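You operate a simulated robot arm through the tools that you are given. There is no shell and no other tool. Be economical: measure what you need, move in short steps, check, and stop when the job is done.

Carry out the task below with a simulated two-armed robot. There is one attempt and no reset: what you move stays moved.

## Task
Close and latch the left cabinet door, put the lamp plug in, switch the mains on and press RESET.
Fine: the plug goes into the free blue socket before the mains go on; mains on only with the door closed; leave the other door, plugs, switches and dials. Set down upright: what you pick out.

It is judged by the outcome, as a careful person would: the job done as asked, and still so three seconds after it is handed in. It fails if anything else is knocked over, pushed out of place, dropped, spilled or broken.

## Robot
Two 7-joint arms with two-finger parallel grippers on one trunk, on a base that drives. Base frame: it is fixed to the floor where the robot stands at the start and does not move with it; the origin is under the middle of the robot, x ahead of it, y to its left, z up. Readings come in m, rad, newtons and seconds.
The left shoulder is at the start at [0.05, 0.168, 1.032], the right one opposite. With the tool pointing down near the work surface each hand reaches from about 0.1 to 0.62 m from the robot's upright axis, wherever it stands, measured 20 degrees to its own side. Places, roughly: aux breaker [0.9, 0.1, 1.2]; black mains plug [1.5, -1.25, 1]; grey mains plug [1.5, -1.25, 1]; length dial A [1, -0.3, 1.1]; length dial C [0.8, 0, 1.1]; line speed dial [-0.1, 2.8, 1.5]; line switch [-0.1, 2.9, 1.4]; mains switch [1.1, -0.6, 1.1]; spindle A breaker [1, 0, 1.2]; spindle A speed dial [1.1, -0.5, 1.3]; spindle A switch [1.1, -0.5, 1.2]; spindle C breaker [0.9, 0.2, 1.2]; spindle C speed dial [0.8, 0.1, 1.3]; spindle C switch [0.8, 0.1, 1.2]; switch of the socket block [1.4, -1.2, 1]; teal mains plug, white mains plug [1.5, -1.25, 1]. Payload 1.57 kg a hand.
Tool frame (each hand has its own): the origin (TCP) lies between the finger pads and is the grasp point; the fingertips stand 0.03 m ahead of it; z points along the fingers, y is the line along which they close. The gripper opens to 0.08 m. The fingers are 0.017 m wide and 0.012 m thick; the gripper's body (0.04 by 0.082 m) begins 0.08 m behind the TCP.
Orientation is that of the tool frame in the base frame, as a unit quaternion [x, y, z, w]. With the fingers straight down and closing along the base's y, the tool's x points along the base's -x, its y along +y and its z along -z.

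## Interface
- The arms move only by the tool play_rows. It takes "left_moves", "right_moves" or both (then of equal length, played together; a hand with none holds still); each is a list that holds one entry, the list of rows, each a list of 7 numbers: the turn, a rotation vector about the base's x, y, z in units of 60 degrees (1.0 is 60 degrees), then the shift along the base's x, y, z in units of 300 mm (1.0 is 300 mm), then the closure in counts, from 0 (fully open) to 255 (shut). In form: [[[rx, ry, rz, tx, ty, tz, gripper], ...]]. A call has 1 to 10 rows; each row is the pose to reach, as a shift and turn from the pose commanded when the call began. A call with a number of a shift or a turn outside -1 to 1 is refused whole. A row lasts 0.2 s, in which the tool goes at most 0.05 m and 0.15 rad; a call with a longer step from one row to the next is refused whole, and so is a gripper value outside its range. A pose out of reach is approached as far as the arm can. The call stops where the force on the tool passes 80 N (or 10 N more than at its start, if that is more) or the arm is blocked; 0.2 s more then pass. Each finger travels about 0.045 m/s and halts on what it meets, pressing with about 41 N; the grip force reading is that of the motor and also rises with nothing between the fingers. The clock runs only during rows and for 0.2 s after the last one: add rows that repeat a pose to give the fingers time. The reply holds the time, the measured pose of the TCP, the force on the tool along the base axes, the opening and the grip force, in the units named above and with some noise, with the torque about the TCP (base axes, N m) and any sound that the robot's microphone picked up, and new pictures: "show" is both (left out), scene, wrist or none (wrist: the cameras of the hands that moved).
- Cameras (640 x 400 px; columns grow to the right, rows downward): "scene" is now at [0.1291, -0.0279, 1.2717]; the picture's right is [-0.29, -0.96, 0.00], its down [-0.30, 0.09, -0.95] and it looks along [0.91, -0.28, -0.31] (base axes); focal length 247 px, centre (320, 200). "left" rides on the left gripper at [0.072, 0.007, -0.122] in its tool frame; the picture's right is [-0.09, 1.00, 0.00], its down [-0.84, -0.08, -0.54] and it looks along [-0.54, -0.05, 0.84] (tool axes); focal length 238 px, centre (320, 200). "right" rides on the right gripper at [0.072, -0.007, -0.122] in its tool frame; the picture's right is [0.09, 1.00, 0.00], its down [-0.84, 0.08, -0.54] and it looks along [-0.54, 0.05, 0.84] (tool axes); focal length 238 px, centre (320, 200). There is no depth. A picture from a camera that has moved, and an enlarged one, comes with that camera's place and axes in the base frame and with its lens.
- slide_trunk(by): slides the trunk up (or, below 0, down) by that many m; the arms and the scene camera ride with it, the base frame stays. It gives what a move gives, with no picture.
- drive_base(legs): drives the robot by 1 to 6 legs, each [ahead, left, turn to the left] in m, m and rad, along the robot's own axes; the way and the turn of a leg run together, so that a leg with both is an arc; at most 1.5 m and 3.142 rad a leg. The arms and the cameras ride along, it lands a little off, and it stops where it bumps. It gives what a move gives, and a new picture of the scene camera.
- head_to(pan, tilt): turns the head with the scene camera to pan (to the left, within 1.396 rad either way) and tilt (down, from -0.506 to 1.204), counted from straight ahead of the robot. It gives what a move gives, and a new picture of the scene camera.
- close_up(camera, box): a new picture of the part [left, top, right, bottom] of that camera's present view, enlarged. The clock stands still meanwhile.
- finish_job(): hands the job in; it is judged then, once.

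Work in short steps. Places have to be worked out from the pictures, the camera data and where the tool is seen: move nearer, look again, correct. Check each grasp and each placing, and mend what went wrong. You have 120 turns and 260 pictures in all, those below and enlarged ones among them. Open the grippers and draw the arms clear of the work before you hand the job in, unless the task says otherwise; then end with one line.

The tools are called after "Emit:" by a JSON object that holds its "api" and its "payload". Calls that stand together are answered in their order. play_rows: Moves the arms, as the interface text tells. Its arguments: {"type":"object","properties":{"left_moves":{"type":"array","items":{"type":"array","items":{"type":"array","items":{"type":"number"}}}},"right_moves":{"type":"array","items":{"type":"array","items":{"type":"array","items":{"type":"number"}}}},"show":{"type":"string","enum":["both","scene","wrist","none"]}},"required":[]} The other tools are called the same way: slide_trunk (by) slides the trunk up or down; drive_base (legs) drives the base; head_to (pan, tilt) turns the head that bears the scene camera; close_up (camera, box) takes an enlarged picture of a part of a camera's view; finish_job () hands the job in.

At the start:

```text
t: 0.0
left_eef_pos: [0.4373, 0.0728, 1.0008]
left_tcp_rot: [0.0, 1.0, 0.0, 0.0]
left_ft_force: [1.0, -0.7, -0.1]
left_torque: [-0.01, -0.03, 0.03]
left_finger_gap: 0.0798
left_gripper_force: 0.1
right_eef_pos: [0.4215, -0.3444, 0.9995]
right_tcp_rot: [0.0, 1.0, -0.001, -0.001]
right_ft_force: [0.0, -0.1, 0.1]
right_torque: [0.01, -0.03, 0.02]
right_finger_gap: 0.0797
right_gripper_force: 0.0
trunk travel left (down, up): [-0.2, 0.243]
robot x, y, heading: [0.0019, -0.0003, -0.005]
head pan, tilt: [-0.297, 0.318]
```

scene: 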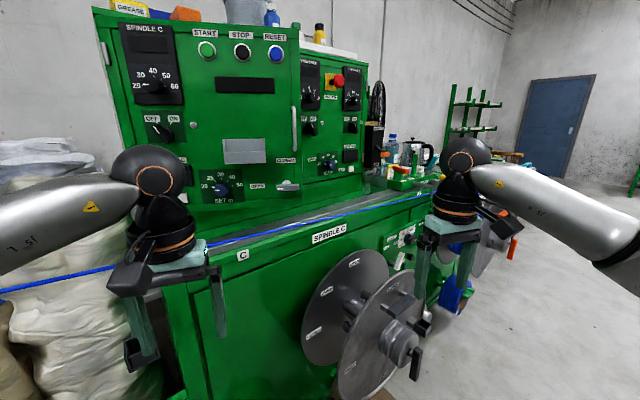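
right: 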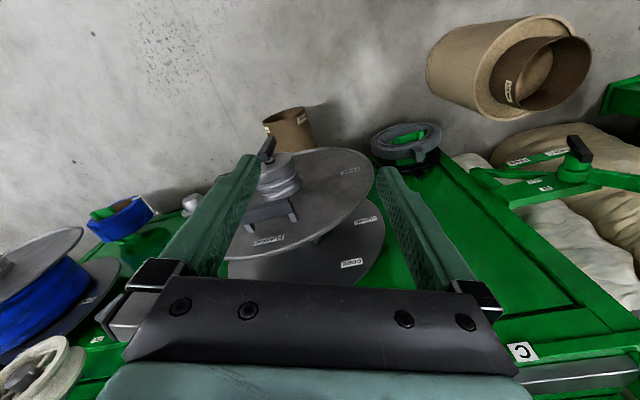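
left: 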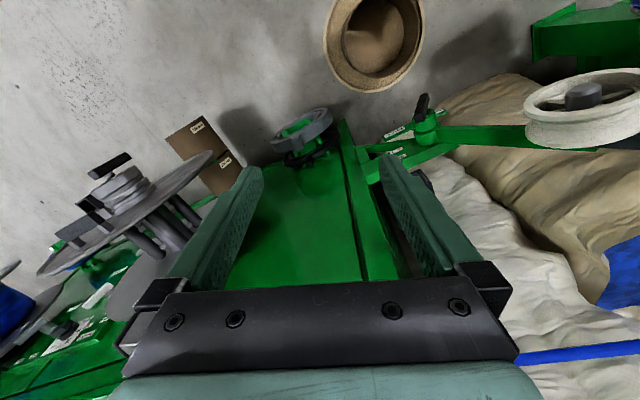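

The cabinet is ahead with its left door apparently ajar; I look closer at the relevant parts of the scene.

Emit:
{"api": "close_up", "payload": {"camera": "scene", "box": [90, 0, 310, 210]}}

Emit:
{"api": "close_up", "payload": {"camera": "scene", "box": [280, 40, 480, 290]}}

```text
1.90 times, centred on (200, 105) of scene
camera zoom: at [0.1291, -0.0279, 1.2717], right [-0.29, -0.96, 0.0], down [-0.3, 0.09, -0.95], along [0.91, -0.28, -0.31], focal length 471 px, centre (549, 381)
```

zoom: 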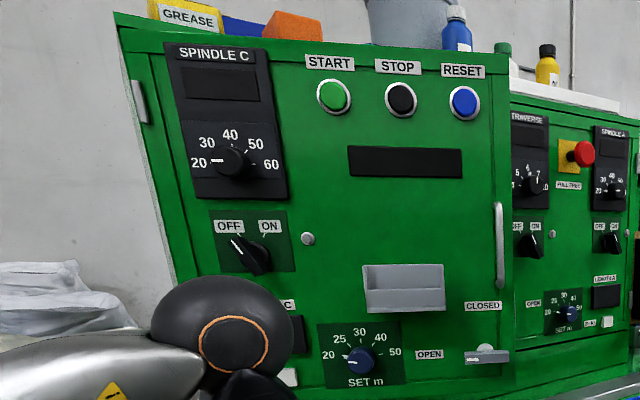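

```text
1.60 times, centred on (380, 165) of scene
camera zoom: at [0.1291, -0.0279, 1.2717], right [-0.29, -0.96, 0.0], down [-0.3, 0.09, -0.95], along [0.91, -0.28, -0.31], focal length 396 px, centre (224, 256)
```

zoom: 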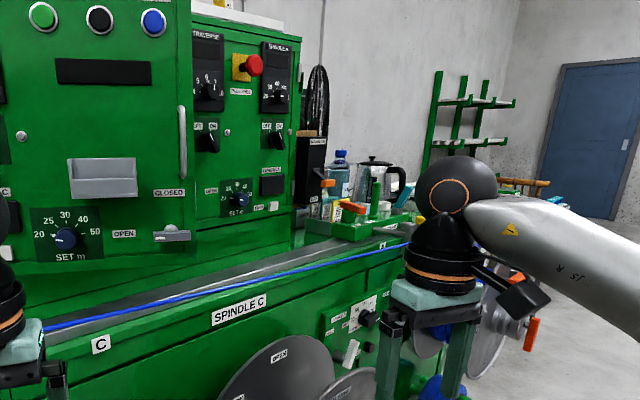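

I look farther right, toward the mains switch and the socket block.

Emit:
{"api": "head_to", "payload": {"pan": -0.75, "tilt": 0.2}}

Emit:
{"api": "close_up", "payload": {"camera": "scene", "box": [120, 50, 320, 250]}}

```text
t: 0.9
left_eef_pos: [0.4381, 0.0727, 0.9996]
left_tcp_rot: [0.0, 1.0, 0.0, 0.001]
left_ft_force: [0.5, -0.2, -0.3]
left_torque: [-0.04, 0.02, 0.01]
left_finger_gap: 0.08
left_gripper_force: 0.0
right_eef_pos: [0.4223, -0.3439, 0.9991]
right_tcp_rot: [0.0, 1.0, 0.0, 0.0]
right_ft_force: [0.4, 0.0, 0.7]
right_torque: [0.0, -0.01, -0.01]
right_finger_gap: 0.0798
right_gripper_force: 0.0
trunk travel left (down, up): [-0.2, 0.243]
robot x, y, heading: [-0.0011, 0.0015, 0.001]
head pan, tilt: [-0.75, 0.201]
camera scene: at [0.1081, -0.0641, 1.2826], right [-0.68, -0.73, 0.0], down [-0.15, 0.14, -0.98], along [0.72, -0.67, -0.2], focal length 247 px, centre (320, 200)
```

scene: 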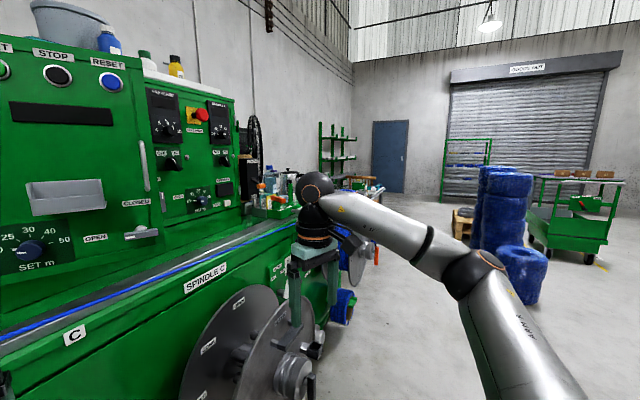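

```text
2.00 times, centred on (220, 150) of scene
camera zoom: at [0.1081, -0.0641, 1.2826], right [-0.68, -0.73, 0.0], down [-0.15, 0.14, -0.98], along [0.72, -0.67, -0.2], focal length 495 px, centre (520, 300)
```

zoom: 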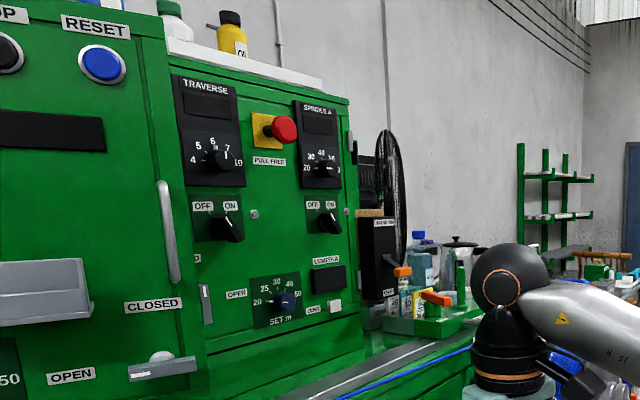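

The door is ajar and its lever lies horizontal (OPEN). I drive back and to the right for a parallax view of everything before working.

Emit:
{"api": "drive_base", "payload": {"legs": [[-0.2, -0.5, 0.0]]}}

Emit:
{"api": "head_to", "payload": {"pan": -0.3, "tilt": 0.2}}

```text
t: 4.6
left_eef_pos: [0.2798, -0.3239, 1.0002]
left_tcp_rot: [0.001, 1.0, -0.001, 0.0]
left_ft_force: [-0.8, 0.3, 0.9]
left_torque: [-0.04, -0.03, 0.02]
left_finger_gap: 0.08
left_gripper_force: 0.1
right_eef_pos: [0.263, -0.7392, 1.0004]
right_tcp_rot: [0.001, 1.0, -0.001, 0.001]
right_ft_force: [-0.3, 0.1, 0.3]
right_torque: [0.01, 0.01, 0.0]
right_finger_gap: 0.08
right_gripper_force: 0.1
trunk travel left (down, up): [-0.2, 0.243]
robot x, y, heading: [-0.1594, -0.3982, -0.004]
head pan, tilt: [-0.75, 0.201]
stopped in leg 1: the robot was blocked; the commanded pose is now the measured one
camera scene: at [-0.0508, -0.46, 1.2826], right [-0.68, -0.73, 0.0], down [-0.15, 0.14, -0.98], along [0.72, -0.67, -0.2], focal length 247 px, centre (320, 200)
```

scene: 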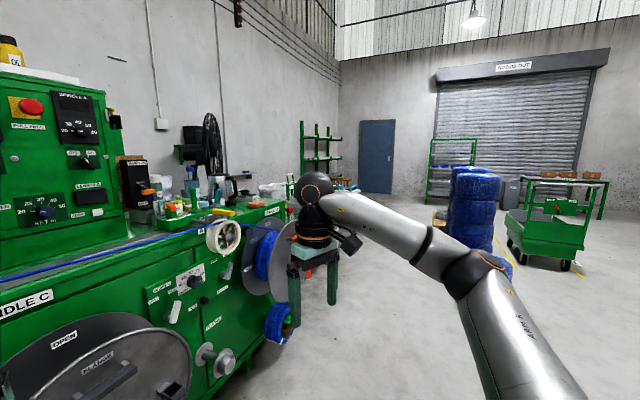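

```text
t: 5.5
left_eef_pos: [0.2782, -0.3243, 1.0005]
left_tcp_rot: [0.001, 1.0, 0.0, 0.0]
left_ft_force: [0.2, 0.2, 0.0]
left_torque: [-0.02, 0.0, 0.0]
left_finger_gap: 0.0802
left_gripper_force: 0.0
right_eef_pos: [0.2633, -0.7412, 1.0007]
right_tcp_rot: [0.001, 1.0, 0.0, 0.0]
right_ft_force: [-0.3, -1.0, 0.0]
right_torque: [-0.03, 0.01, -0.03]
right_finger_gap: 0.0801
right_gripper_force: 0.2
trunk travel left (down, up): [-0.2, 0.243]
robot x, y, heading: [-0.1587, -0.3975, -0.003]
head pan, tilt: [-0.3, 0.201]
camera scene: at [-0.03, -0.4245, 1.2826], right [-0.3, -0.95, 0.0], down [-0.19, 0.06, -0.98], along [0.94, -0.29, -0.2], focal length 247 px, centre (320, 200)
```

scene: 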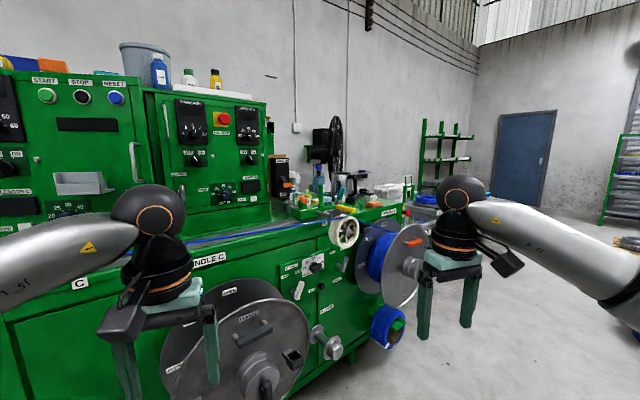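

I zoom in on the door from this viewpoint and on the bench's far end.

Emit:
{"api": "close_up", "payload": {"camera": "scene", "box": [0, 50, 280, 225]}}

Emit:
{"api": "close_up", "payload": {"camera": "scene", "box": [220, 120, 440, 280]}}

Emit:
{"api": "head_to", "payload": {"pan": -0.9, "tilt": 1.0}}

```text
2.29 times, centred on (140, 138) of scene
camera zoom: at [-0.03, -0.4245, 1.2826], right [-0.3, -0.95, 0.0], down [-0.19, 0.06, -0.98], along [0.94, -0.29, -0.2], focal length 565 px, centre (731, 343)
```

zoom: 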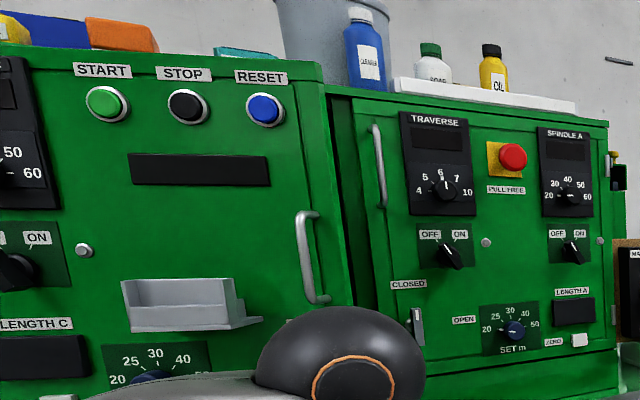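

```text
2.50 times, centred on (330, 200) of scene
camera zoom: at [-0.03, -0.4245, 1.2826], right [-0.3, -0.95, 0.0], down [-0.19, 0.06, -0.98], along [0.94, -0.29, -0.2], focal length 618 px, centre (295, 200)
```

zoom: 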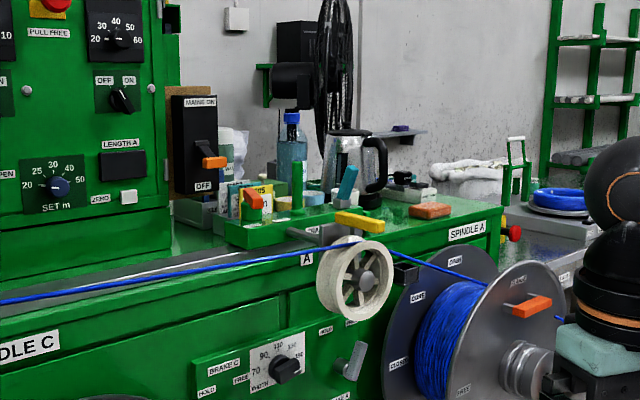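

```text
t: 6.7
left_eef_pos: [0.2787, -0.3247, 0.999]
left_tcp_rot: [0.001, 1.0, 0.0, 0.0]
left_ft_force: [-0.1, 0.1, -0.1]
left_torque: [0.0, 0.03, 0.01]
left_finger_gap: 0.0799
left_gripper_force: 0.1
right_eef_pos: [0.2625, -0.7404, 1.0004]
right_tcp_rot: [0.001, 1.0, -0.001, 0.0]
right_ft_force: [0.0, -0.4, -0.2]
right_torque: [0.0, 0.0, -0.03]
right_finger_gap: 0.0799
right_gripper_force: 0.1
trunk travel left (down, up): [-0.2, 0.243]
robot x, y, heading: [-0.1602, -0.3993, -0.002]
head pan, tilt: [-0.901, 1.0]
camera scene: at [-0.0758, -0.4514, 1.2138], right [-0.78, -0.62, 0.0], down [-0.52, 0.66, -0.54], along [0.34, -0.42, -0.84], focal length 247 px, centre (320, 200)
```

scene: 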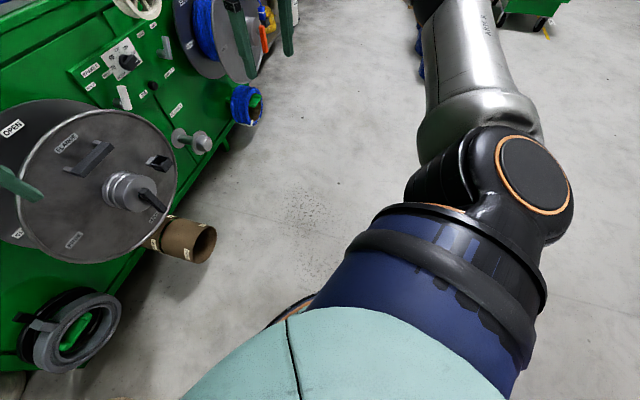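

Estimates: closed cabinet plane runs along yaw ≈ -73°, door hinged at about (0.84, 0.23), its free edge at about (0.78, -0.19), about 0.2 m open. I drive back to the start spot and turn toward the cabinet.

Emit:
{"api": "drive_base", "payload": {"legs": [[0.16, 0.42, 0.0], [0.0, 0.0, 0.28]]}}

Emit:
{"api": "head_to", "payload": {"pan": -0.35, "tilt": 0.35}}

```text
t: 11.8
left_eef_pos: [0.4019, 0.2141, 0.9999]
left_tcp_rot: [-0.14, 0.99, 0.001, 0.0]
left_ft_force: [-0.1, -0.3, -0.9]
left_torque: [0.01, -0.02, -0.01]
left_finger_gap: 0.08
left_gripper_force: 0.0
right_eef_pos: [0.5014, -0.1888, 1.0006]
right_tcp_rot: [-0.141, 0.99, 0.0, -0.001]
right_ft_force: [0.4, 0.6, 0.0]
right_torque: [-0.04, 0.01, 0.02]
right_finger_gap: 0.0799
right_gripper_force: 0.0
trunk travel left (down, up): [-0.2, 0.243]
robot x, y, heading: [0.0025, 0.0243, 0.283]
head pan, tilt: [-0.901, 1.0]
camera scene: at [0.0956, -0.0054, 1.2138], right [-0.58, -0.81, 0.0], down [-0.68, 0.49, -0.54], along [0.44, -0.31, -0.84], focal length 247 px, centre (320, 200)
```

scene: 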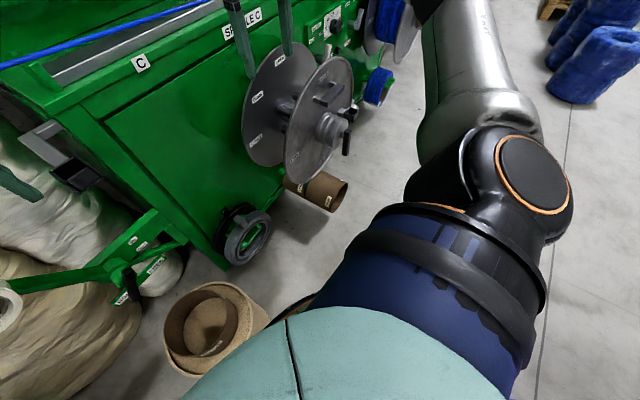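

```text
t: 12.9
left_eef_pos: [0.4027, 0.2142, 1.0001]
left_tcp_rot: [-0.14, 0.99, 0.0, 0.0]
left_ft_force: [0.5, -0.2, -0.1]
left_torque: [-0.03, -0.01, 0.0]
left_finger_gap: 0.0799
left_gripper_force: 0.0
right_eef_pos: [0.5011, -0.1902, 1.0009]
right_tcp_rot: [-0.14, 0.99, 0.0, 0.0]
right_ft_force: [0.6, -0.4, 0.3]
right_torque: [-0.02, 0.02, 0.0]
right_finger_gap: 0.0799
right_gripper_force: 0.0
trunk travel left (down, up): [-0.2, 0.243]
robot x, y, heading: [0.0026, 0.0266, 0.279]
head pan, tilt: [-0.351, 0.351]
camera scene: at [0.1318, 0.0284, 1.2685], right [-0.07, -1.0, 0.0], down [-0.34, 0.02, -0.94], along [0.94, -0.07, -0.34], focal length 247 px, centre (320, 200)
```

scene: 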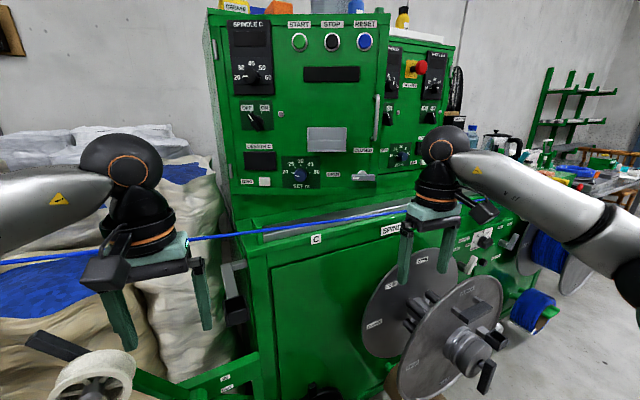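

I zoom on the lever and the wire in front of it.

Emit:
{"api": "close_up", "payload": {"camera": "scene", "box": [300, 80, 460, 240]}}

```text
2.50 times, centred on (380, 160) of scene
camera zoom: at [0.1318, 0.0284, 1.2685], right [-0.07, -1.0, 0.0], down [-0.34, 0.02, -0.94], along [0.94, -0.07, -0.34], focal length 618 px, centre (170, 300)
```

zoom: 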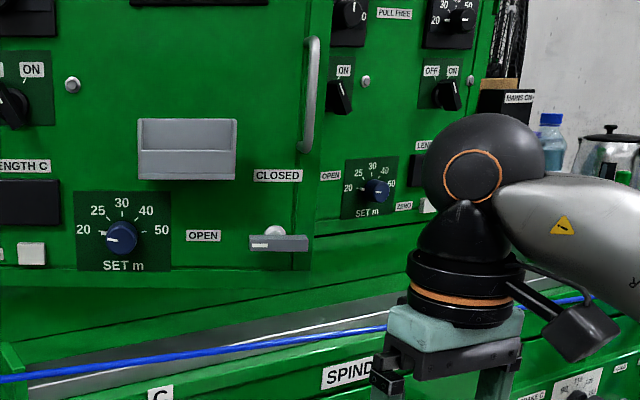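

The lever is a short bar with its pointer left (OPEN); it has to turn clockwise to CLOSED. I raise the trunk and start pointing both tools toward the cabinet.

Emit:
{"api": "slide_trunk", "payload": {"by": 0.1}}

Emit:
{"api": "play_rows", "payload": {"left_moves": [[[0.034, -0.12, 0, 0, 0, 0.05, 255], [0.069, -0.24, 0, 0, 0, 0.1, 255], [0.103, -0.36, 0, 0, 0, 0.15, 255], [0.138, -0.48, 0, 0, 0, 0.2, 255], [0.172, -0.6, 0, 0, 0, 0.25, 255], [0.207, -0.721, 0, 0, 0, 0.3, 255]]], "right_moves": [[[0.034, -0.12, 0, -0.02, 0, 0.03, 0], [0.069, -0.24, 0, -0.04, 0, 0.06, 0], [0.103, -0.36, 0, -0.06, 0, 0.09, 0], [0.138, -0.48, 0, -0.08, 0, 0.12, 0], [0.172, -0.6, 0, -0.1, 0, 0.15, 0], [0.207, -0.721, 0, -0.1, 0, 0.18, 0]]], "show": "none"}}

Emit:
{"api": "play_rows", "payload": {"left_moves": [[[0.034, -0.12, 0, 0, 0, 0.05, 255], [0.069, -0.24, 0, 0, 0, 0.1, 255], [0.103, -0.36, 0, 0, 0, 0.15, 255], [0.138, -0.48, 0, 0, 0, 0.2, 255], [0.172, -0.6, 0, 0, 0, 0.25, 255], [0.207, -0.721, 0, 0, 0, 0.3, 255]]], "right_moves": [[[0.034, -0.12, 0, 0, 0, 0, 0], [0.069, -0.24, 0, 0, 0, 0, 0], [0.103, -0.36, 0, 0, 0, 0, 0], [0.138, -0.48, 0, 0, 0, 0, 0], [0.172, -0.6, 0, 0, 0, 0, 0], [0.207, -0.721, 0, 0, 0, 0, 0]]]}}

```text
t: 14.2
left_eef_pos: [0.4019, 0.215, 1.1004]
left_tcp_rot: [-0.14, 0.99, 0.0, -0.001]
left_ft_force: [0.4, -0.8, 1.2]
left_torque: [-0.01, -0.02, -0.02]
left_finger_gap: 0.08
left_gripper_force: 0.1
right_eef_pos: [0.5017, -0.1881, 1.1005]
right_tcp_rot: [-0.14, 0.99, 0.0, -0.001]
right_ft_force: [1.0, -0.5, -0.4]
right_torque: [0.02, 0.02, 0.02]
right_finger_gap: 0.0801
right_gripper_force: 0.0
trunk travel left (down, up): [-0.3, 0.143]
robot x, y, heading: [0.0035, 0.0237, 0.277]
head pan, tilt: [-0.351, 0.351]
```

```text
t: 15.6
left_eef_pos: [0.4012, 0.2148, 1.191]
left_tcp_rot: [-0.129, 0.915, 0.052, 0.38]
left_ft_force: [-0.6, 0.0, -1.0]
left_torque: [0.03, -0.01, 0.01]
left_finger_gap: 0.0
left_gripper_force: 21.4
right_eef_pos: [0.4714, -0.189, 1.1545]
right_tcp_rot: [-0.129, 0.914, 0.053, 0.38]
right_ft_force: [-0.6, 0.0, 0.2]
right_torque: [-0.01, -0.01, 0.01]
right_finger_gap: 0.0802
right_gripper_force: 0.0
trunk travel left (down, up): [-0.3, 0.143]
robot x, y, heading: [0.0017, 0.0252, 0.278]
head pan, tilt: [-0.351, 0.351]
```

```text
t: 17.0
left_eef_pos: [0.4008, 0.215, 1.2802]
left_tcp_rot: [-0.099, 0.699, 0.098, 0.702]
left_ft_force: [0.2, 0.1, -0.1]
left_torque: [-0.03, 0.02, 0.02]
left_finger_gap: 0.0001
left_gripper_force: 21.4
right_eef_pos: [0.5137, -0.2089, 1.1621]
right_tcp_rot: [-0.099, 0.702, 0.099, 0.699]
right_ft_force: [0.3, -0.6, -0.4]
right_torque: [0.02, 0.01, 0.02]
right_finger_gap: 0.0801
right_gripper_force: 0.0
right hand out of reach, approached as far as the arm can: row 3, 4, 5, 6
trunk travel left (down, up): [-0.3, 0.143]
robot x, y, heading: [-0.0025, 0.0251, 0.284]
head pan, tilt: [-0.351, 0.351]
camera scene: at [0.132, 0.0279, 1.3686], right [-0.07, -1.0, 0.0], down [-0.34, 0.02, -0.94], along [0.94, -0.07, -0.34], focal length 247 px, centre (320, 200)
camera right: at [0.3989, -0.2494, 1.0901], right [-0.28, 0.96, -0.09], down [-0.54, -0.07, 0.84], along [0.8, 0.28, 0.54], focal length 238 px, centre (320, 200)
camera left: at [0.2817, 0.1857, 1.2083], right [-0.27, 0.96, 0.09], down [-0.5, -0.22, 0.84], along [0.82, 0.18, 0.54], focal length 238 px, centre (320, 200)
```

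scene: 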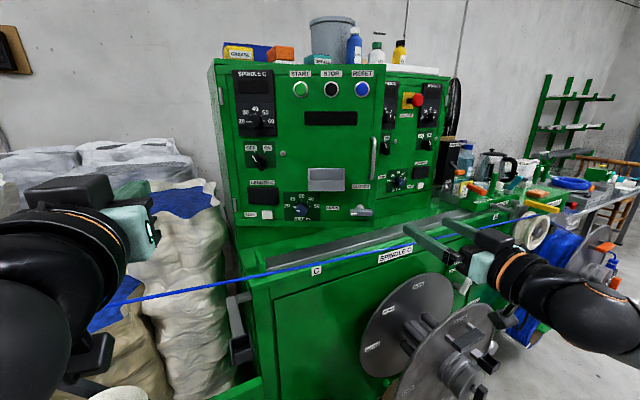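
right: 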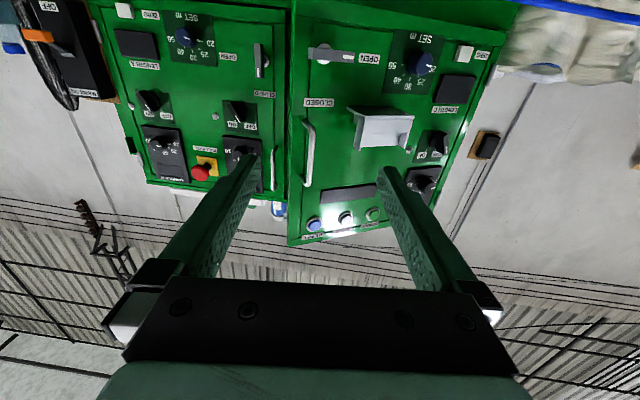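
left: 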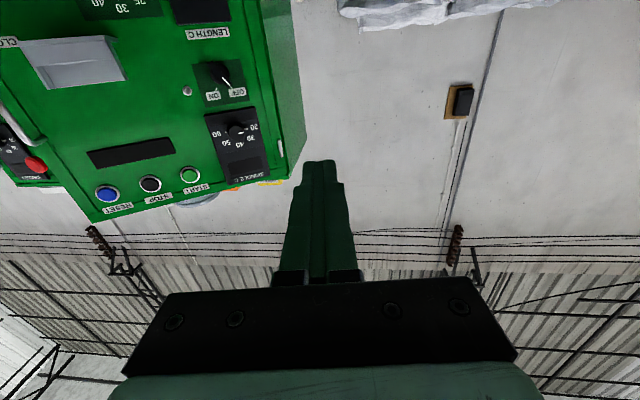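

The right hand can do the pushing: I close it and bring the fist to in front of the free door area below RESET, at about (0.70, -0.12, 1.27).

Emit:
{"api": "play_rows", "payload": {"right_moves": [[[0, 0, 0, 0.1, 0.03, 0.06, 255], [0, 0, 0, 0.22, 0.07, 0.12, 255], [0, 0, 0, 0.34, 0.11, 0.18, 255], [0, 0, 0, 0.45, 0.15, 0.24, 255], [0, 0, 0, 0.55, 0.2, 0.3, 255], [0, 0, 0, 0.62, 0.25, 0.36, 255], [0, 0, 0, 0.62, 0.25, 0.36, 255]]]}}

```text
t: 18.6
left_eef_pos: [0.3996, 0.2148, 1.2797]
left_tcp_rot: [-0.099, 0.7, 0.098, 0.7]
left_ft_force: [-0.4, -0.6, -0.4]
left_torque: [0.02, -0.04, 0.0]
left_finger_gap: 0.0001
left_gripper_force: 21.9
right_eef_pos: [0.6996, -0.1353, 1.2695]
right_tcp_rot: [-0.099, 0.7, 0.098, 0.7]
right_ft_force: [0.6, 0.1, 0.1]
right_torque: [-0.01, 0.02, 0.0]
right_finger_gap: 0.0
right_gripper_force: 21.3
trunk travel left (down, up): [-0.3, 0.143]
robot x, y, heading: [0.0002, 0.0233, 0.28]
head pan, tilt: [-0.351, 0.351]
camera scene: at [0.1317, 0.0283, 1.3686], right [-0.07, -1.0, 0.0], down [-0.34, 0.02, -0.94], along [0.94, -0.07, -0.34], focal length 247 px, centre (320, 200)
camera right: at [0.5854, -0.1748, 1.197], right [-0.27, 0.96, -0.09], down [-0.54, -0.07, 0.84], along [0.79, 0.28, 0.54], focal length 238 px, centre (320, 200)
```

scene: 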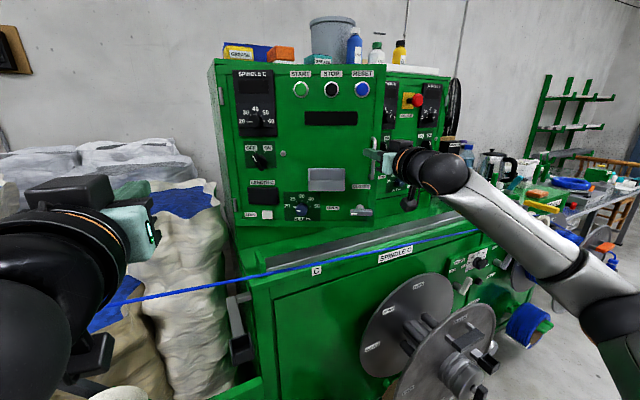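
right: 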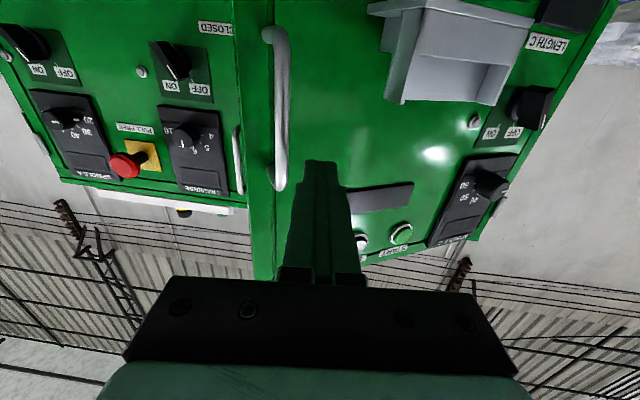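

The fist is lined up just left of the handle. I push inward and let the force stop tell me when the door is home.

Emit:
{"api": "play_rows", "payload": {"right_moves": [[[0, 0, 0, 0.08, 0.03, 0, 255], [0, 0, 0, 0.16, 0.05, 0, 255], [0, 0, 0, 0.24, 0.06, 0, 255], [0, 0, 0, 0.32, 0.06, 0, 255], [0, 0, 0, 0.4, 0.065, 0, 255], [0, 0, 0, 0.46, 0.075, 0, 255], [0, 0, 0, 0.52, 0.085, 0, 255]]]}}

```text
t: 20.2
left_eef_pos: [0.4005, 0.2162, 1.2801]
left_tcp_rot: [-0.099, 0.7, 0.098, 0.7]
left_ft_force: [-0.1, -0.7, 0.3]
left_torque: [0.0, 0.0, 0.01]
left_finger_gap: 0.0
left_gripper_force: 20.9
right_eef_pos: [0.8571, -0.107, 1.2689]
right_tcp_rot: [-0.099, 0.7, 0.098, 0.701]
right_ft_force: [-0.1, 0.4, 0.1]
right_torque: [0.0, -0.01, 0.0]
right_finger_gap: 0.0
right_gripper_force: 21.8
trunk travel left (down, up): [-0.3, 0.143]
robot x, y, heading: [0.0019, 0.0244, 0.285]
head pan, tilt: [-0.351, 0.351]
camera scene: at [0.132, 0.0289, 1.3685], right [-0.07, -1.0, 0.0], down [-0.34, 0.02, -0.94], along [0.94, -0.07, -0.34], focal length 247 px, centre (320, 200)
camera right: at [0.7411, -0.148, 1.1963], right [-0.27, 0.96, -0.09], down [-0.54, -0.07, 0.84], along [0.79, 0.28, 0.54], focal length 238 px, centre (320, 200)
```

scene: 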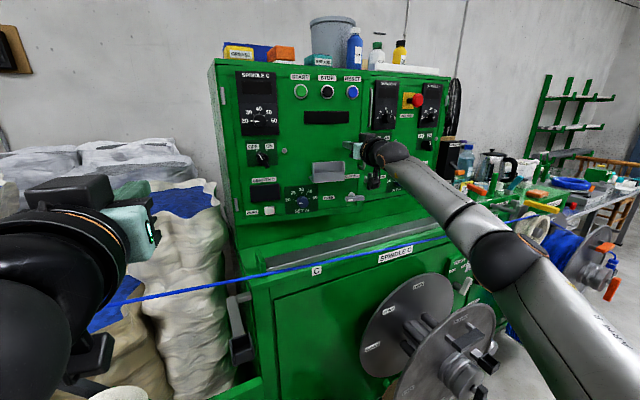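
right: 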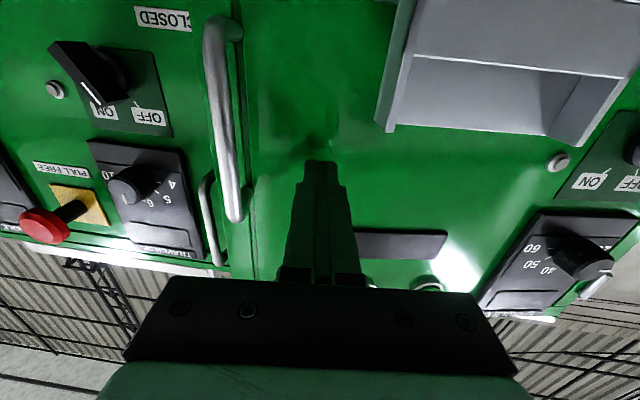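

Nearly flush with no resisting force yet; I push a little farther.

Emit:
{"api": "play_rows", "payload": {"right_moves": [[[0, 0, 0, 0.05, 0.012, 0, 255], [0, 0, 0, 0.1, 0.025, 0, 255], [0, 0, 0, 0.15, 0.037, 0, 255], [0, 0, 0, 0.2, 0.05, 0, 255]]]}}

Emit:
{"api": "close_up", "payload": {"camera": "scene", "box": [200, 50, 460, 240]}}

```text
t: 21.2
left_eef_pos: [0.4018, 0.2155, 1.2801]
left_tcp_rot: [-0.099, 0.7, 0.097, 0.7]
left_ft_force: [0.2, -0.2, 0.2]
left_torque: [-0.03, 0.0, -0.01]
left_finger_gap: 0.0002
left_gripper_force: 21.7
right_eef_pos: [0.8697, -0.0994, 1.2652]
right_tcp_rot: [-0.098, 0.7, 0.098, 0.701]
right_ft_force: [-0.7, 1.0, 0.7]
right_torque: [0.01, 0.02, -0.01]
right_finger_gap: 0.0001
right_gripper_force: 21.5
right hand out of reach, approached as far as the arm can: row 1, 2, 3, 4
trunk travel left (down, up): [-0.3, 0.143]
robot x, y, heading: [-0.0006, 0.0247, 0.286]
head pan, tilt: [-0.351, 0.351]
camera scene: at [0.1318, 0.0284, 1.3686], right [-0.07, -1.0, 0.0], down [-0.34, 0.02, -0.94], along [0.94, -0.07, -0.34], focal length 247 px, centre (320, 200)
camera right: at [0.7546, -0.1385, 1.1936], right [-0.27, 0.96, -0.09], down [-0.54, -0.07, 0.84], along [0.79, 0.28, 0.54], focal length 238 px, centre (320, 200)
```

scene: 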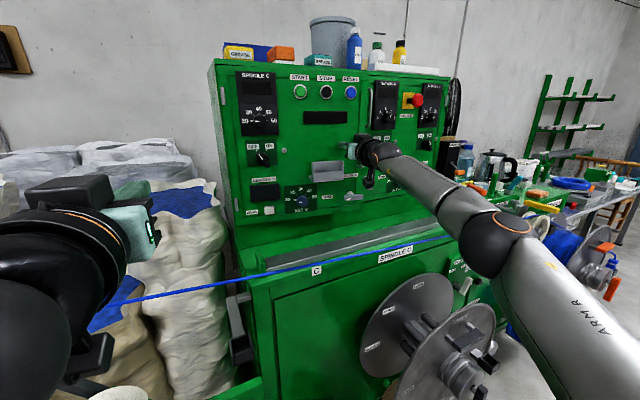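
right: 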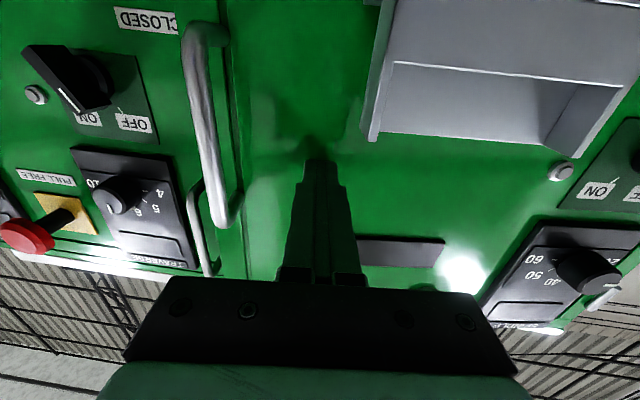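

```text
2.11 times, centred on (330, 145) of scene
camera zoom: at [0.1318, 0.0284, 1.3686], right [-0.07, -1.0, 0.0], down [-0.34, 0.02, -0.94], along [0.94, -0.07, -0.34], focal length 521 px, centre (299, 316)
```

zoom: 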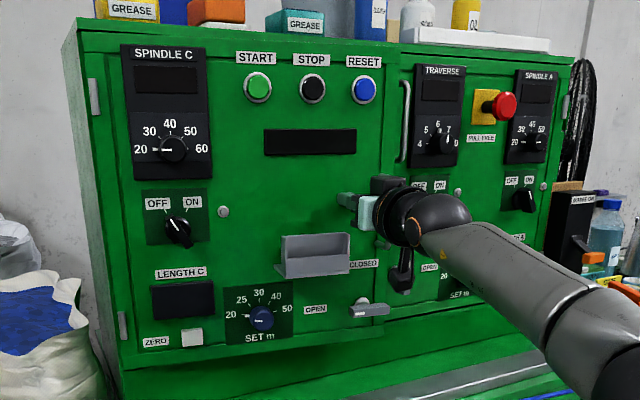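

The arm is at its reach limit with the door nearly shut. I draw the hand back and drive the base 0.15 m nearer.

Emit:
{"api": "play_rows", "payload": {"right_moves": [[[0, 0, 0, -0.15, -0.04, 0, 255], [0, 0, 0, -0.3, -0.08, 0, 255], [0, 0, 0, -0.45, -0.12, 0, 255], [0, 0, 0, -0.6, -0.17, 0, 255]]], "show": "none"}}

Emit:
{"api": "drive_base", "payload": {"legs": [[0.15, 0.0, 0.0]]}}

```text
t: 22.2
left_eef_pos: [0.4007, 0.2152, 1.2796]
left_tcp_rot: [-0.098, 0.7, 0.098, 0.701]
left_ft_force: [0.5, 0.3, 0.0]
left_torque: [0.01, 0.02, 0.0]
left_finger_gap: 0.0
left_gripper_force: 22.0
right_eef_pos: [0.6894, -0.1508, 1.2676]
right_tcp_rot: [-0.098, 0.7, 0.098, 0.701]
right_ft_force: [0.9, 0.1, -0.6]
right_torque: [0.02, 0.01, -0.01]
right_finger_gap: 0.0
right_gripper_force: 21.7
trunk travel left (down, up): [-0.3, 0.143]
robot x, y, heading: [-0.0007, 0.0217, 0.284]
head pan, tilt: [-0.351, 0.351]
```

```text
t: 23.0
left_eef_pos: [0.4027, 0.2161, 1.2801]
left_tcp_rot: [-0.1, 0.7, 0.099, 0.7]
left_ft_force: [0.9, 0.3, 0.3]
left_torque: [-0.03, -0.01, 0.0]
left_finger_gap: 0.0
left_gripper_force: 21.3
right_eef_pos: [0.6941, -0.1495, 1.2672]
right_tcp_rot: [-0.099, 0.7, 0.099, 0.7]
right_ft_force: [-0.1, 0.7, -0.6]
right_torque: [0.03, 0.04, -0.05]
right_finger_gap: 0.0
right_gripper_force: 21.3
trunk travel left (down, up): [-0.3, 0.143]
robot x, y, heading: [0.0041, 0.0265, 0.279]
head pan, tilt: [-0.351, 0.351]
stopped in leg 1: the robot was blocked; the commanded pose is now the measured one
camera scene: at [0.1352, 0.029, 1.3686], right [-0.07, -1.0, 0.0], down [-0.34, 0.02, -0.94], along [0.94, -0.06, -0.34], focal length 247 px, centre (320, 200)
```

scene: 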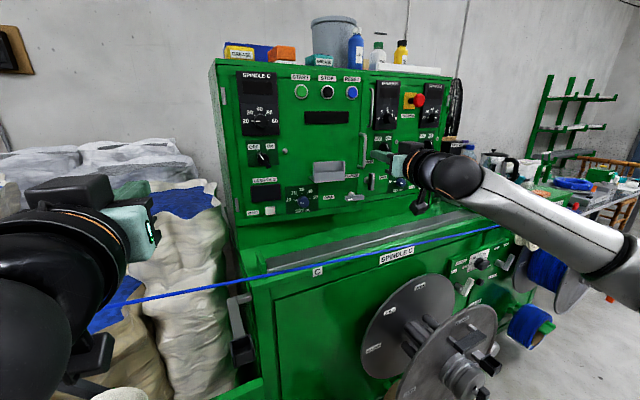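

Blocked; I look down to see what is in front of the base.

Emit:
{"api": "head_to", "payload": {"pan": 0.1, "tilt": 1.2}}

Emit:
{"api": "head_to", "payload": {"pan": -0.7, "tilt": 1.2}}

```text
t: 24.2
left_eef_pos: [0.4038, 0.2175, 1.2795]
left_tcp_rot: [-0.1, 0.7, 0.1, 0.7]
left_ft_force: [0.4, 0.3, 0.6]
left_torque: [0.0, 0.01, -0.06]
left_finger_gap: 0.0003
left_gripper_force: 21.2
right_eef_pos: [0.6942, -0.1473, 1.2659]
right_tcp_rot: [-0.1, 0.699, 0.099, 0.701]
right_ft_force: [0.3, -0.1, -0.2]
right_torque: [0.0, 0.01, -0.02]
right_finger_gap: 0.0
right_gripper_force: 21.2
trunk travel left (down, up): [-0.3, 0.143]
robot x, y, heading: [0.008, 0.0225, 0.286]
head pan, tilt: [0.099, 1.201]
camera scene: at [0.0946, 0.0563, 1.3012], right [0.37, -0.93, 0.0], down [-0.86, -0.35, -0.36], along [0.34, 0.14, -0.93], focal length 247 px, centre (320, 200)
```

scene: 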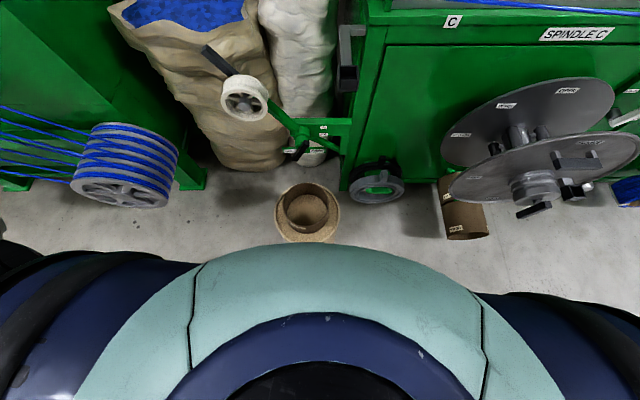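

```text
t: 25.3
left_eef_pos: [0.4038, 0.2177, 1.28]
left_tcp_rot: [-0.099, 0.7, 0.099, 0.7]
left_ft_force: [0.2, 0.5, 0.2]
left_torque: [0.0, 0.0, 0.02]
left_finger_gap: 0.0
left_gripper_force: 21.3
right_eef_pos: [0.6956, -0.1477, 1.2672]
right_tcp_rot: [-0.1, 0.7, 0.099, 0.7]
right_ft_force: [0.3, 0.2, -0.1]
right_torque: [0.03, -0.03, -0.02]
right_finger_gap: 0.0001
right_gripper_force: 21.5
trunk travel left (down, up): [-0.3, 0.143]
robot x, y, heading: [0.0034, 0.0234, 0.285]
head pan, tilt: [-0.7, 1.201]
camera scene: at [0.0938, 0.0128, 1.3012], right [-0.4, -0.91, 0.0], down [-0.85, 0.38, -0.36], along [0.33, -0.15, -0.93], focal length 247 px, centre (320, 200)
```

scene: 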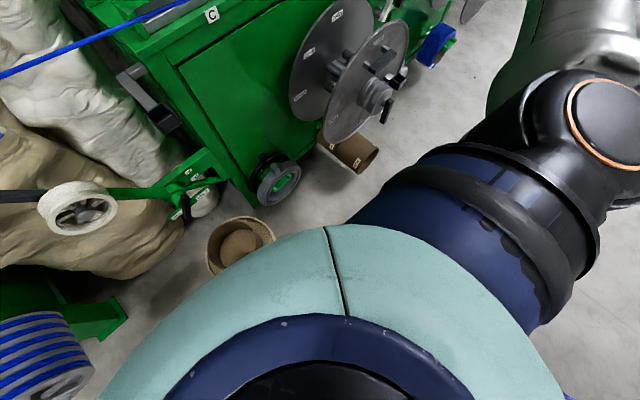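

A cardboard core on the floor ahead-left seems to block. I shift right, then try ahead.

Emit:
{"api": "drive_base", "payload": {"legs": [[0.0, -0.15, 0.0], [0.14, 0.0, 0.0]]}}

```text
t: 28.0
left_eef_pos: [0.5084, 0.0934, 1.2791]
left_tcp_rot: [-0.104, 0.7, 0.103, 0.699]
left_ft_force: [-1.4, 0.4, -0.4]
left_torque: [-0.01, 0.01, 0.03]
left_finger_gap: 0.0
left_gripper_force: 20.7
right_eef_pos: [0.8009, -0.2694, 1.2662]
right_tcp_rot: [-0.103, 0.7, 0.103, 0.7]
right_ft_force: [-0.3, -0.1, -0.2]
right_torque: [-0.01, 0.0, -0.01]
right_finger_gap: 0.0001
right_gripper_force: 20.7
trunk travel left (down, up): [-0.3, 0.143]
robot x, y, heading: [0.1114, -0.1019, 0.288]
head pan, tilt: [-0.7, 1.201]
stopped in leg 2: the robot was blocked; the commanded pose is now the measured one
camera scene: at [0.1981, -0.1137, 1.3013], right [-0.4, -0.92, 0.0], down [-0.85, 0.37, -0.36], along [0.33, -0.14, -0.93], focal length 247 px, centre (320, 200)
```

scene: 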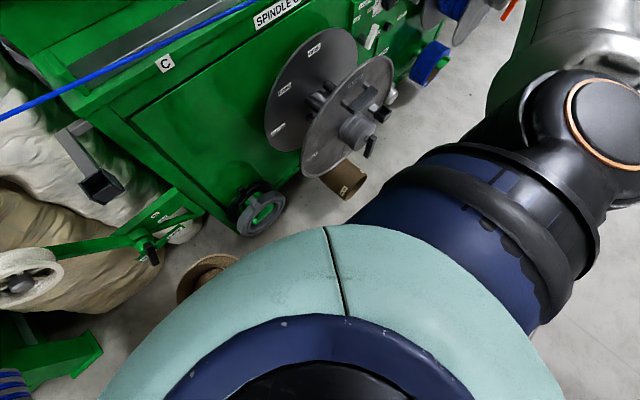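

Gained 0.1 m forward. Look at the door again and move the fist back in line.

Emit:
{"api": "play_rows", "payload": {"right_moves": [[[0, 0, 0, -0.12, 0.06, 0, 255], [0, 0, 0, -0.22, 0.15, 0, 255], [0, 0, 0, -0.22, 0.3, 0, 255], [0, 0, 0, -0.2, 0.42, 0, 255], [0, 0, 0, -0.1, 0.5, 0, 255]]], "show": "wrist"}}

Emit:
{"api": "head_to", "payload": {"pan": -0.2, "tilt": 0.3}}

```text
t: 29.2
left_eef_pos: [0.5097, 0.0939, 1.2792]
left_tcp_rot: [-0.104, 0.701, 0.102, 0.698]
left_ft_force: [0.2, -0.4, 0.0]
left_torque: [-0.02, 0.01, 0.03]
left_finger_gap: 0.0
left_gripper_force: 21.1
right_eef_pos: [0.7727, -0.1181, 1.2657]
right_tcp_rot: [-0.104, 0.701, 0.101, 0.699]
right_ft_force: [-0.7, 0.5, 0.0]
right_torque: [0.0, 0.04, -0.04]
right_finger_gap: 0.0002
right_gripper_force: 21.1
trunk travel left (down, up): [-0.3, 0.143]
robot x, y, heading: [0.1112, -0.1026, 0.284]
head pan, tilt: [-0.7, 1.201]
camera right: at [0.6576, -0.16, 1.1934], right [-0.28, 0.95, -0.09], down [-0.54, -0.08, 0.84], along [0.79, 0.29, 0.54], focal length 238 px, centre (320, 200)
```

right: 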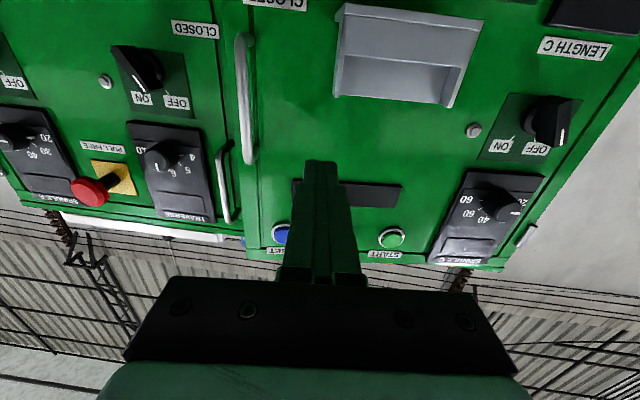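

```text
t: 30.4
left_eef_pos: [0.5099, 0.094, 1.2778]
left_tcp_rot: [-0.103, 0.701, 0.101, 0.698]
left_ft_force: [-0.5, -0.3, 0.0]
left_torque: [-0.02, 0.0, -0.01]
left_finger_gap: 0.0001
left_gripper_force: 20.8
right_eef_pos: [0.7715, -0.1189, 1.2653]
right_tcp_rot: [-0.103, 0.701, 0.101, 0.699]
right_ft_force: [-0.3, 0.4, 0.1]
right_torque: [0.0, -0.01, -0.02]
right_finger_gap: 0.0002
right_gripper_force: 21.4
trunk travel left (down, up): [-0.3, 0.143]
robot x, y, heading: [0.1075, -0.103, 0.291]
head pan, tilt: [-0.201, 0.3]
camera scene: at [0.2412, -0.0826, 1.3732], right [0.09, -1.0, 0.0], down [-0.3, -0.03, -0.96], along [0.95, 0.08, -0.3], focal length 247 px, centre (320, 200)
```

scene: 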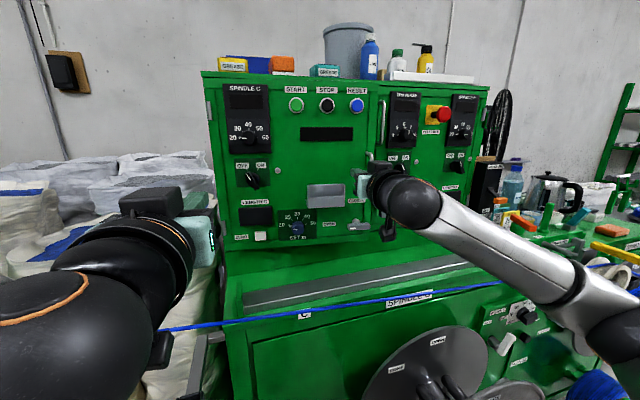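

The door has stayed where it was. I push it fully home.

Emit:
{"api": "play_rows", "payload": {"right_moves": [[[0, 0, 0, 0.12, 0.02, 0, 255], [0, 0, 0, 0.24, 0.04, 0, 255], [0, 0, 0, 0.34, 0.05, 0, 255], [0, 0, 0, 0.4, 0.06, 0, 255], [0, 0, 0, 0.45, 0.075, 0, 255], [0, 0, 0, 0.5, 0.09, 0, 255], [0, 0, 0, 0.55, 0.1, 0, 255]]], "show": "wrist"}}

Emit:
{"api": "close_up", "payload": {"camera": "scene", "box": [190, 60, 500, 270]}}

```text
t: 32.0
left_eef_pos: [0.4987, 0.0879, 1.282]
left_tcp_rot: [-0.1, 0.697, 0.101, 0.703]
left_ft_force: [-0.7, 0.2, -0.5]
left_torque: [0.01, 0.0, 0.01]
left_finger_gap: 0.0
left_gripper_force: 21.1
right_eef_pos: [0.9223, -0.093, 1.2661]
right_tcp_rot: [-0.104, 0.702, 0.103, 0.697]
right_ft_force: [-60.0, -21.4, -8.3]
right_torque: [-0.11, 0.19, 0.58]
right_finger_gap: 0.0
right_gripper_force: 21.5
trunk travel left (down, up): [-0.3, 0.143]
robot x, y, heading: [0.1095, -0.0993, 0.288]
head pan, tilt: [-0.201, 0.3]
stopped in row 7 (right hand): the force on the tool passed its limit at 101 N (the readings are from after the stop); the commanded pose is now the measured one
camera right: at [0.8061, -0.1335, 1.1945], right [-0.29, 0.95, -0.09], down [-0.54, -0.08, 0.84], along [0.79, 0.29, 0.53], focal length 238 px, centre (320, 200)
```

right: 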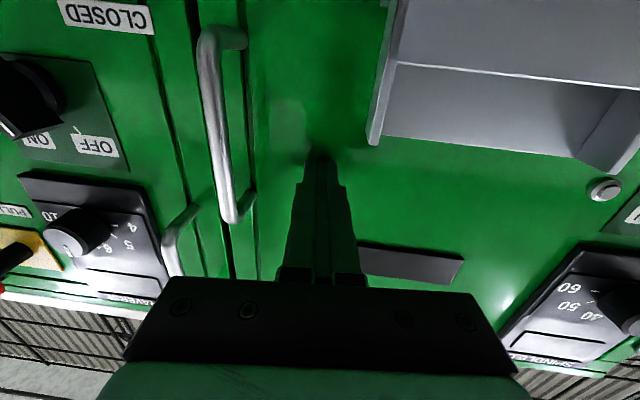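

```text
1.90 times, centred on (345, 165) of scene
camera zoom: at [0.2302, -0.0877, 1.3744], right [0.08, -1.0, 0.0], down [-0.29, -0.02, -0.96], along [0.95, 0.08, -0.29], focal length 471 px, centre (272, 267)
```

zoom: 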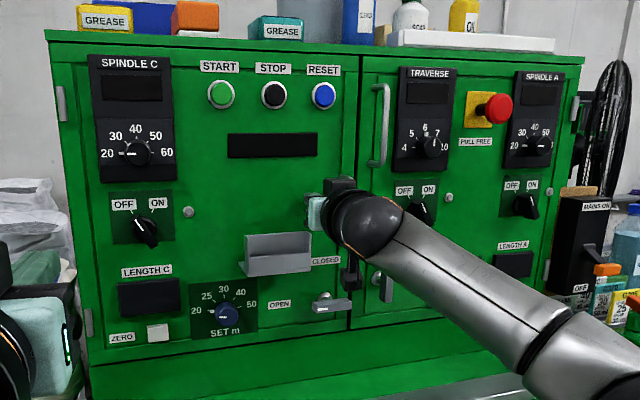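

The door is home (100 N stop at closed plane). I estimate the lever pivot at about (0.93, -0.123, 1.109); I back off, roll the gripper -90° about the approach axis and go in front of it.

Emit:
{"api": "play_rows", "payload": {"right_moves": [[[-0.12, -0.036, 0, -0.15, -0.05, 0, 255], [-0.24, -0.072, 0, -0.3, -0.09, 0, 255], [-0.36, -0.108, 0, -0.357, -0.12, -0.12, 200], [-0.48, -0.144, 0, -0.357, -0.15, -0.26, 150], [-0.6, -0.18, 0, -0.357, -0.18, -0.39, 100], [-0.719, -0.215, 0, -0.357, -0.213, -0.523, 60]]], "show": "none"}}

Emit:
{"api": "play_rows", "payload": {"right_moves": [[[-0.12, -0.036, 0, 0, 0, 0, 60], [-0.24, -0.072, 0, 0, 0, 0, 60], [-0.36, -0.108, 0, 0, 0, 0, 60], [-0.48, -0.144, 0, 0, 0, 0, 60], [-0.6, -0.18, 0, 0, 0, 0, 60], [-0.719, -0.215, 0, 0, 0, 0, 60]]]}}

```text
t: 33.4
left_eef_pos: [0.5097, 0.0928, 1.2775]
left_tcp_rot: [-0.103, 0.701, 0.102, 0.699]
left_ft_force: [-0.4, -0.4, -0.3]
left_torque: [-0.01, 0.04, -0.02]
left_finger_gap: 0.0001
left_gripper_force: 20.9
right_eef_pos: [0.8305, -0.1728, 1.1496]
right_tcp_rot: [-0.309, 0.653, -0.047, 0.69]
right_ft_force: [-0.5, 0.2, -0.3]
right_torque: [-0.03, -0.01, -0.04]
right_finger_gap: 0.0614
right_gripper_force: 0.0
right hand out of reach, approached as far as the arm can: row 4, 5, 6
trunk travel left (down, up): [-0.3, 0.143]
robot x, y, heading: [0.1117, -0.1052, 0.292]
head pan, tilt: [-0.201, 0.3]
```

```text
t: 34.8
left_eef_pos: [0.5083, 0.093, 1.278]
left_tcp_rot: [-0.103, 0.701, 0.102, 0.699]
left_ft_force: [0.5, 0.4, -0.7]
left_torque: [-0.01, 0.01, 0.0]
left_finger_gap: 0.0001
left_gripper_force: 21.6
right_eef_pos: [0.8328, -0.1785, 1.1501]
right_tcp_rot: [-0.517, 0.528, -0.296, 0.606]
right_ft_force: [-0.1, 0.6, -0.7]
right_torque: [0.0, 0.01, 0.0]
right_finger_gap: 0.0613
right_gripper_force: 0.1
right hand out of reach, approached as far as the arm can: row 6
trunk travel left (down, up): [-0.3, 0.143]
robot x, y, heading: [0.1088, -0.1037, 0.29]
head pan, tilt: [-0.201, 0.3]
camera scene: at [0.2403, -0.0832, 1.3733], right [0.09, -1.0, 0.0], down [-0.29, -0.03, -0.96], along [0.95, 0.08, -0.3], focal length 247 px, centre (320, 200)
camera right: at [0.7389, -0.2836, 1.1432], right [-0.16, 0.21, -0.97], down [-0.75, 0.61, 0.26], along [0.64, 0.77, 0.06], focal length 238 px, centre (320, 200)
```

scene: 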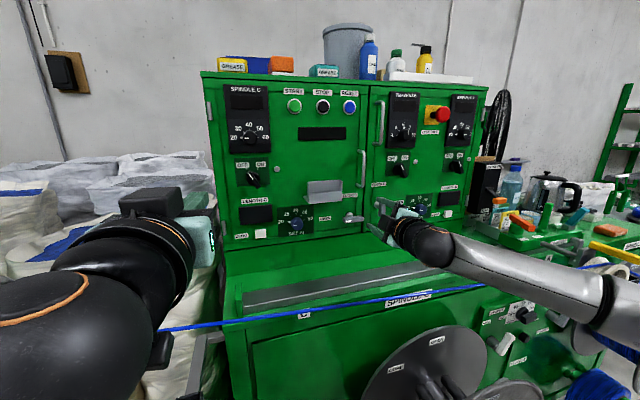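
right: 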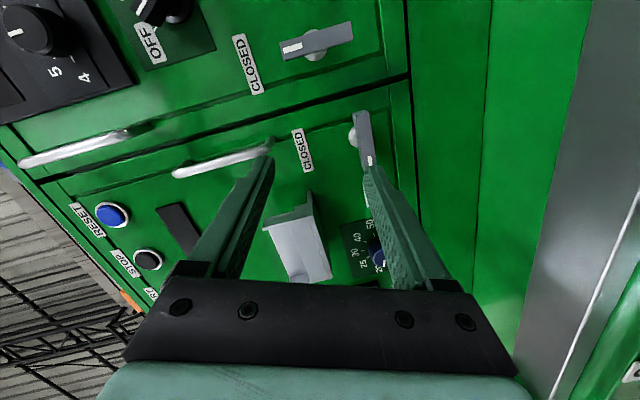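

The roll reached about -70°, good enough to grip. Wrist view gives the pivot at about (0.94, -0.125, 1.107): I lower by trunk 0.043 and check before going in.

Emit:
{"api": "slide_trunk", "payload": {"by": -0.043}}

Emit:
{"api": "play_rows", "payload": {"right_moves": [[[0, 0, 0, 0.03, 0.07, 0, 60], [0, 0, 0, 0.08, 0.14, 0, 60], [0, 0, 0, 0.1, 0.14, 0, 60]]], "show": "wrist"}}

```text
t: 35.6
left_eef_pos: [0.5081, 0.0926, 1.2356]
left_tcp_rot: [-0.103, 0.701, 0.102, 0.698]
left_ft_force: [-0.1, 0.7, 0.3]
left_torque: [-0.03, -0.02, -0.02]
left_finger_gap: 0.0001
left_gripper_force: 20.9
right_eef_pos: [0.8335, -0.1772, 1.1078]
right_tcp_rot: [-0.517, 0.527, -0.294, 0.607]
right_ft_force: [0.1, -0.7, 0.0]
right_torque: [0.01, 0.01, 0.02]
right_finger_gap: 0.0612
right_gripper_force: 0.0
trunk travel left (down, up): [-0.257, 0.186]
robot x, y, heading: [0.1065, -0.1028, 0.285]
head pan, tilt: [-0.201, 0.3]
```

```text
t: 36.4
left_eef_pos: [0.508, 0.0931, 1.2358]
left_tcp_rot: [-0.103, 0.701, 0.101, 0.699]
left_ft_force: [-0.4, 0.5, 0.1]
left_torque: [-0.01, 0.0, -0.01]
left_finger_gap: 0.0003
left_gripper_force: 21.1
right_eef_pos: [0.8628, -0.136, 1.1083]
right_tcp_rot: [-0.517, 0.528, -0.294, 0.606]
right_ft_force: [-0.3, -0.5, -0.2]
right_torque: [-0.01, -0.01, -0.01]
right_finger_gap: 0.0612
right_gripper_force: 0.0
right hand out of reach, approached as far as the arm can: row 2
trunk travel left (down, up): [-0.257, 0.186]
robot x, y, heading: [0.1092, -0.1001, 0.285]
head pan, tilt: [-0.201, 0.3]
camera right: at [0.769, -0.2417, 1.1], right [-0.16, 0.21, -0.96], down [-0.75, 0.61, 0.26], along [0.64, 0.77, 0.06], focal length 238 px, centre (320, 200)
```

right: 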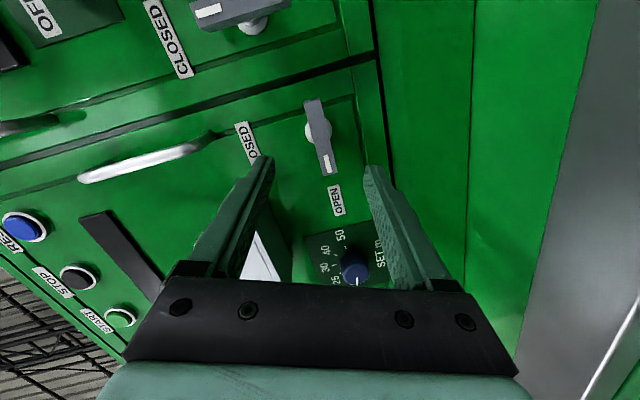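

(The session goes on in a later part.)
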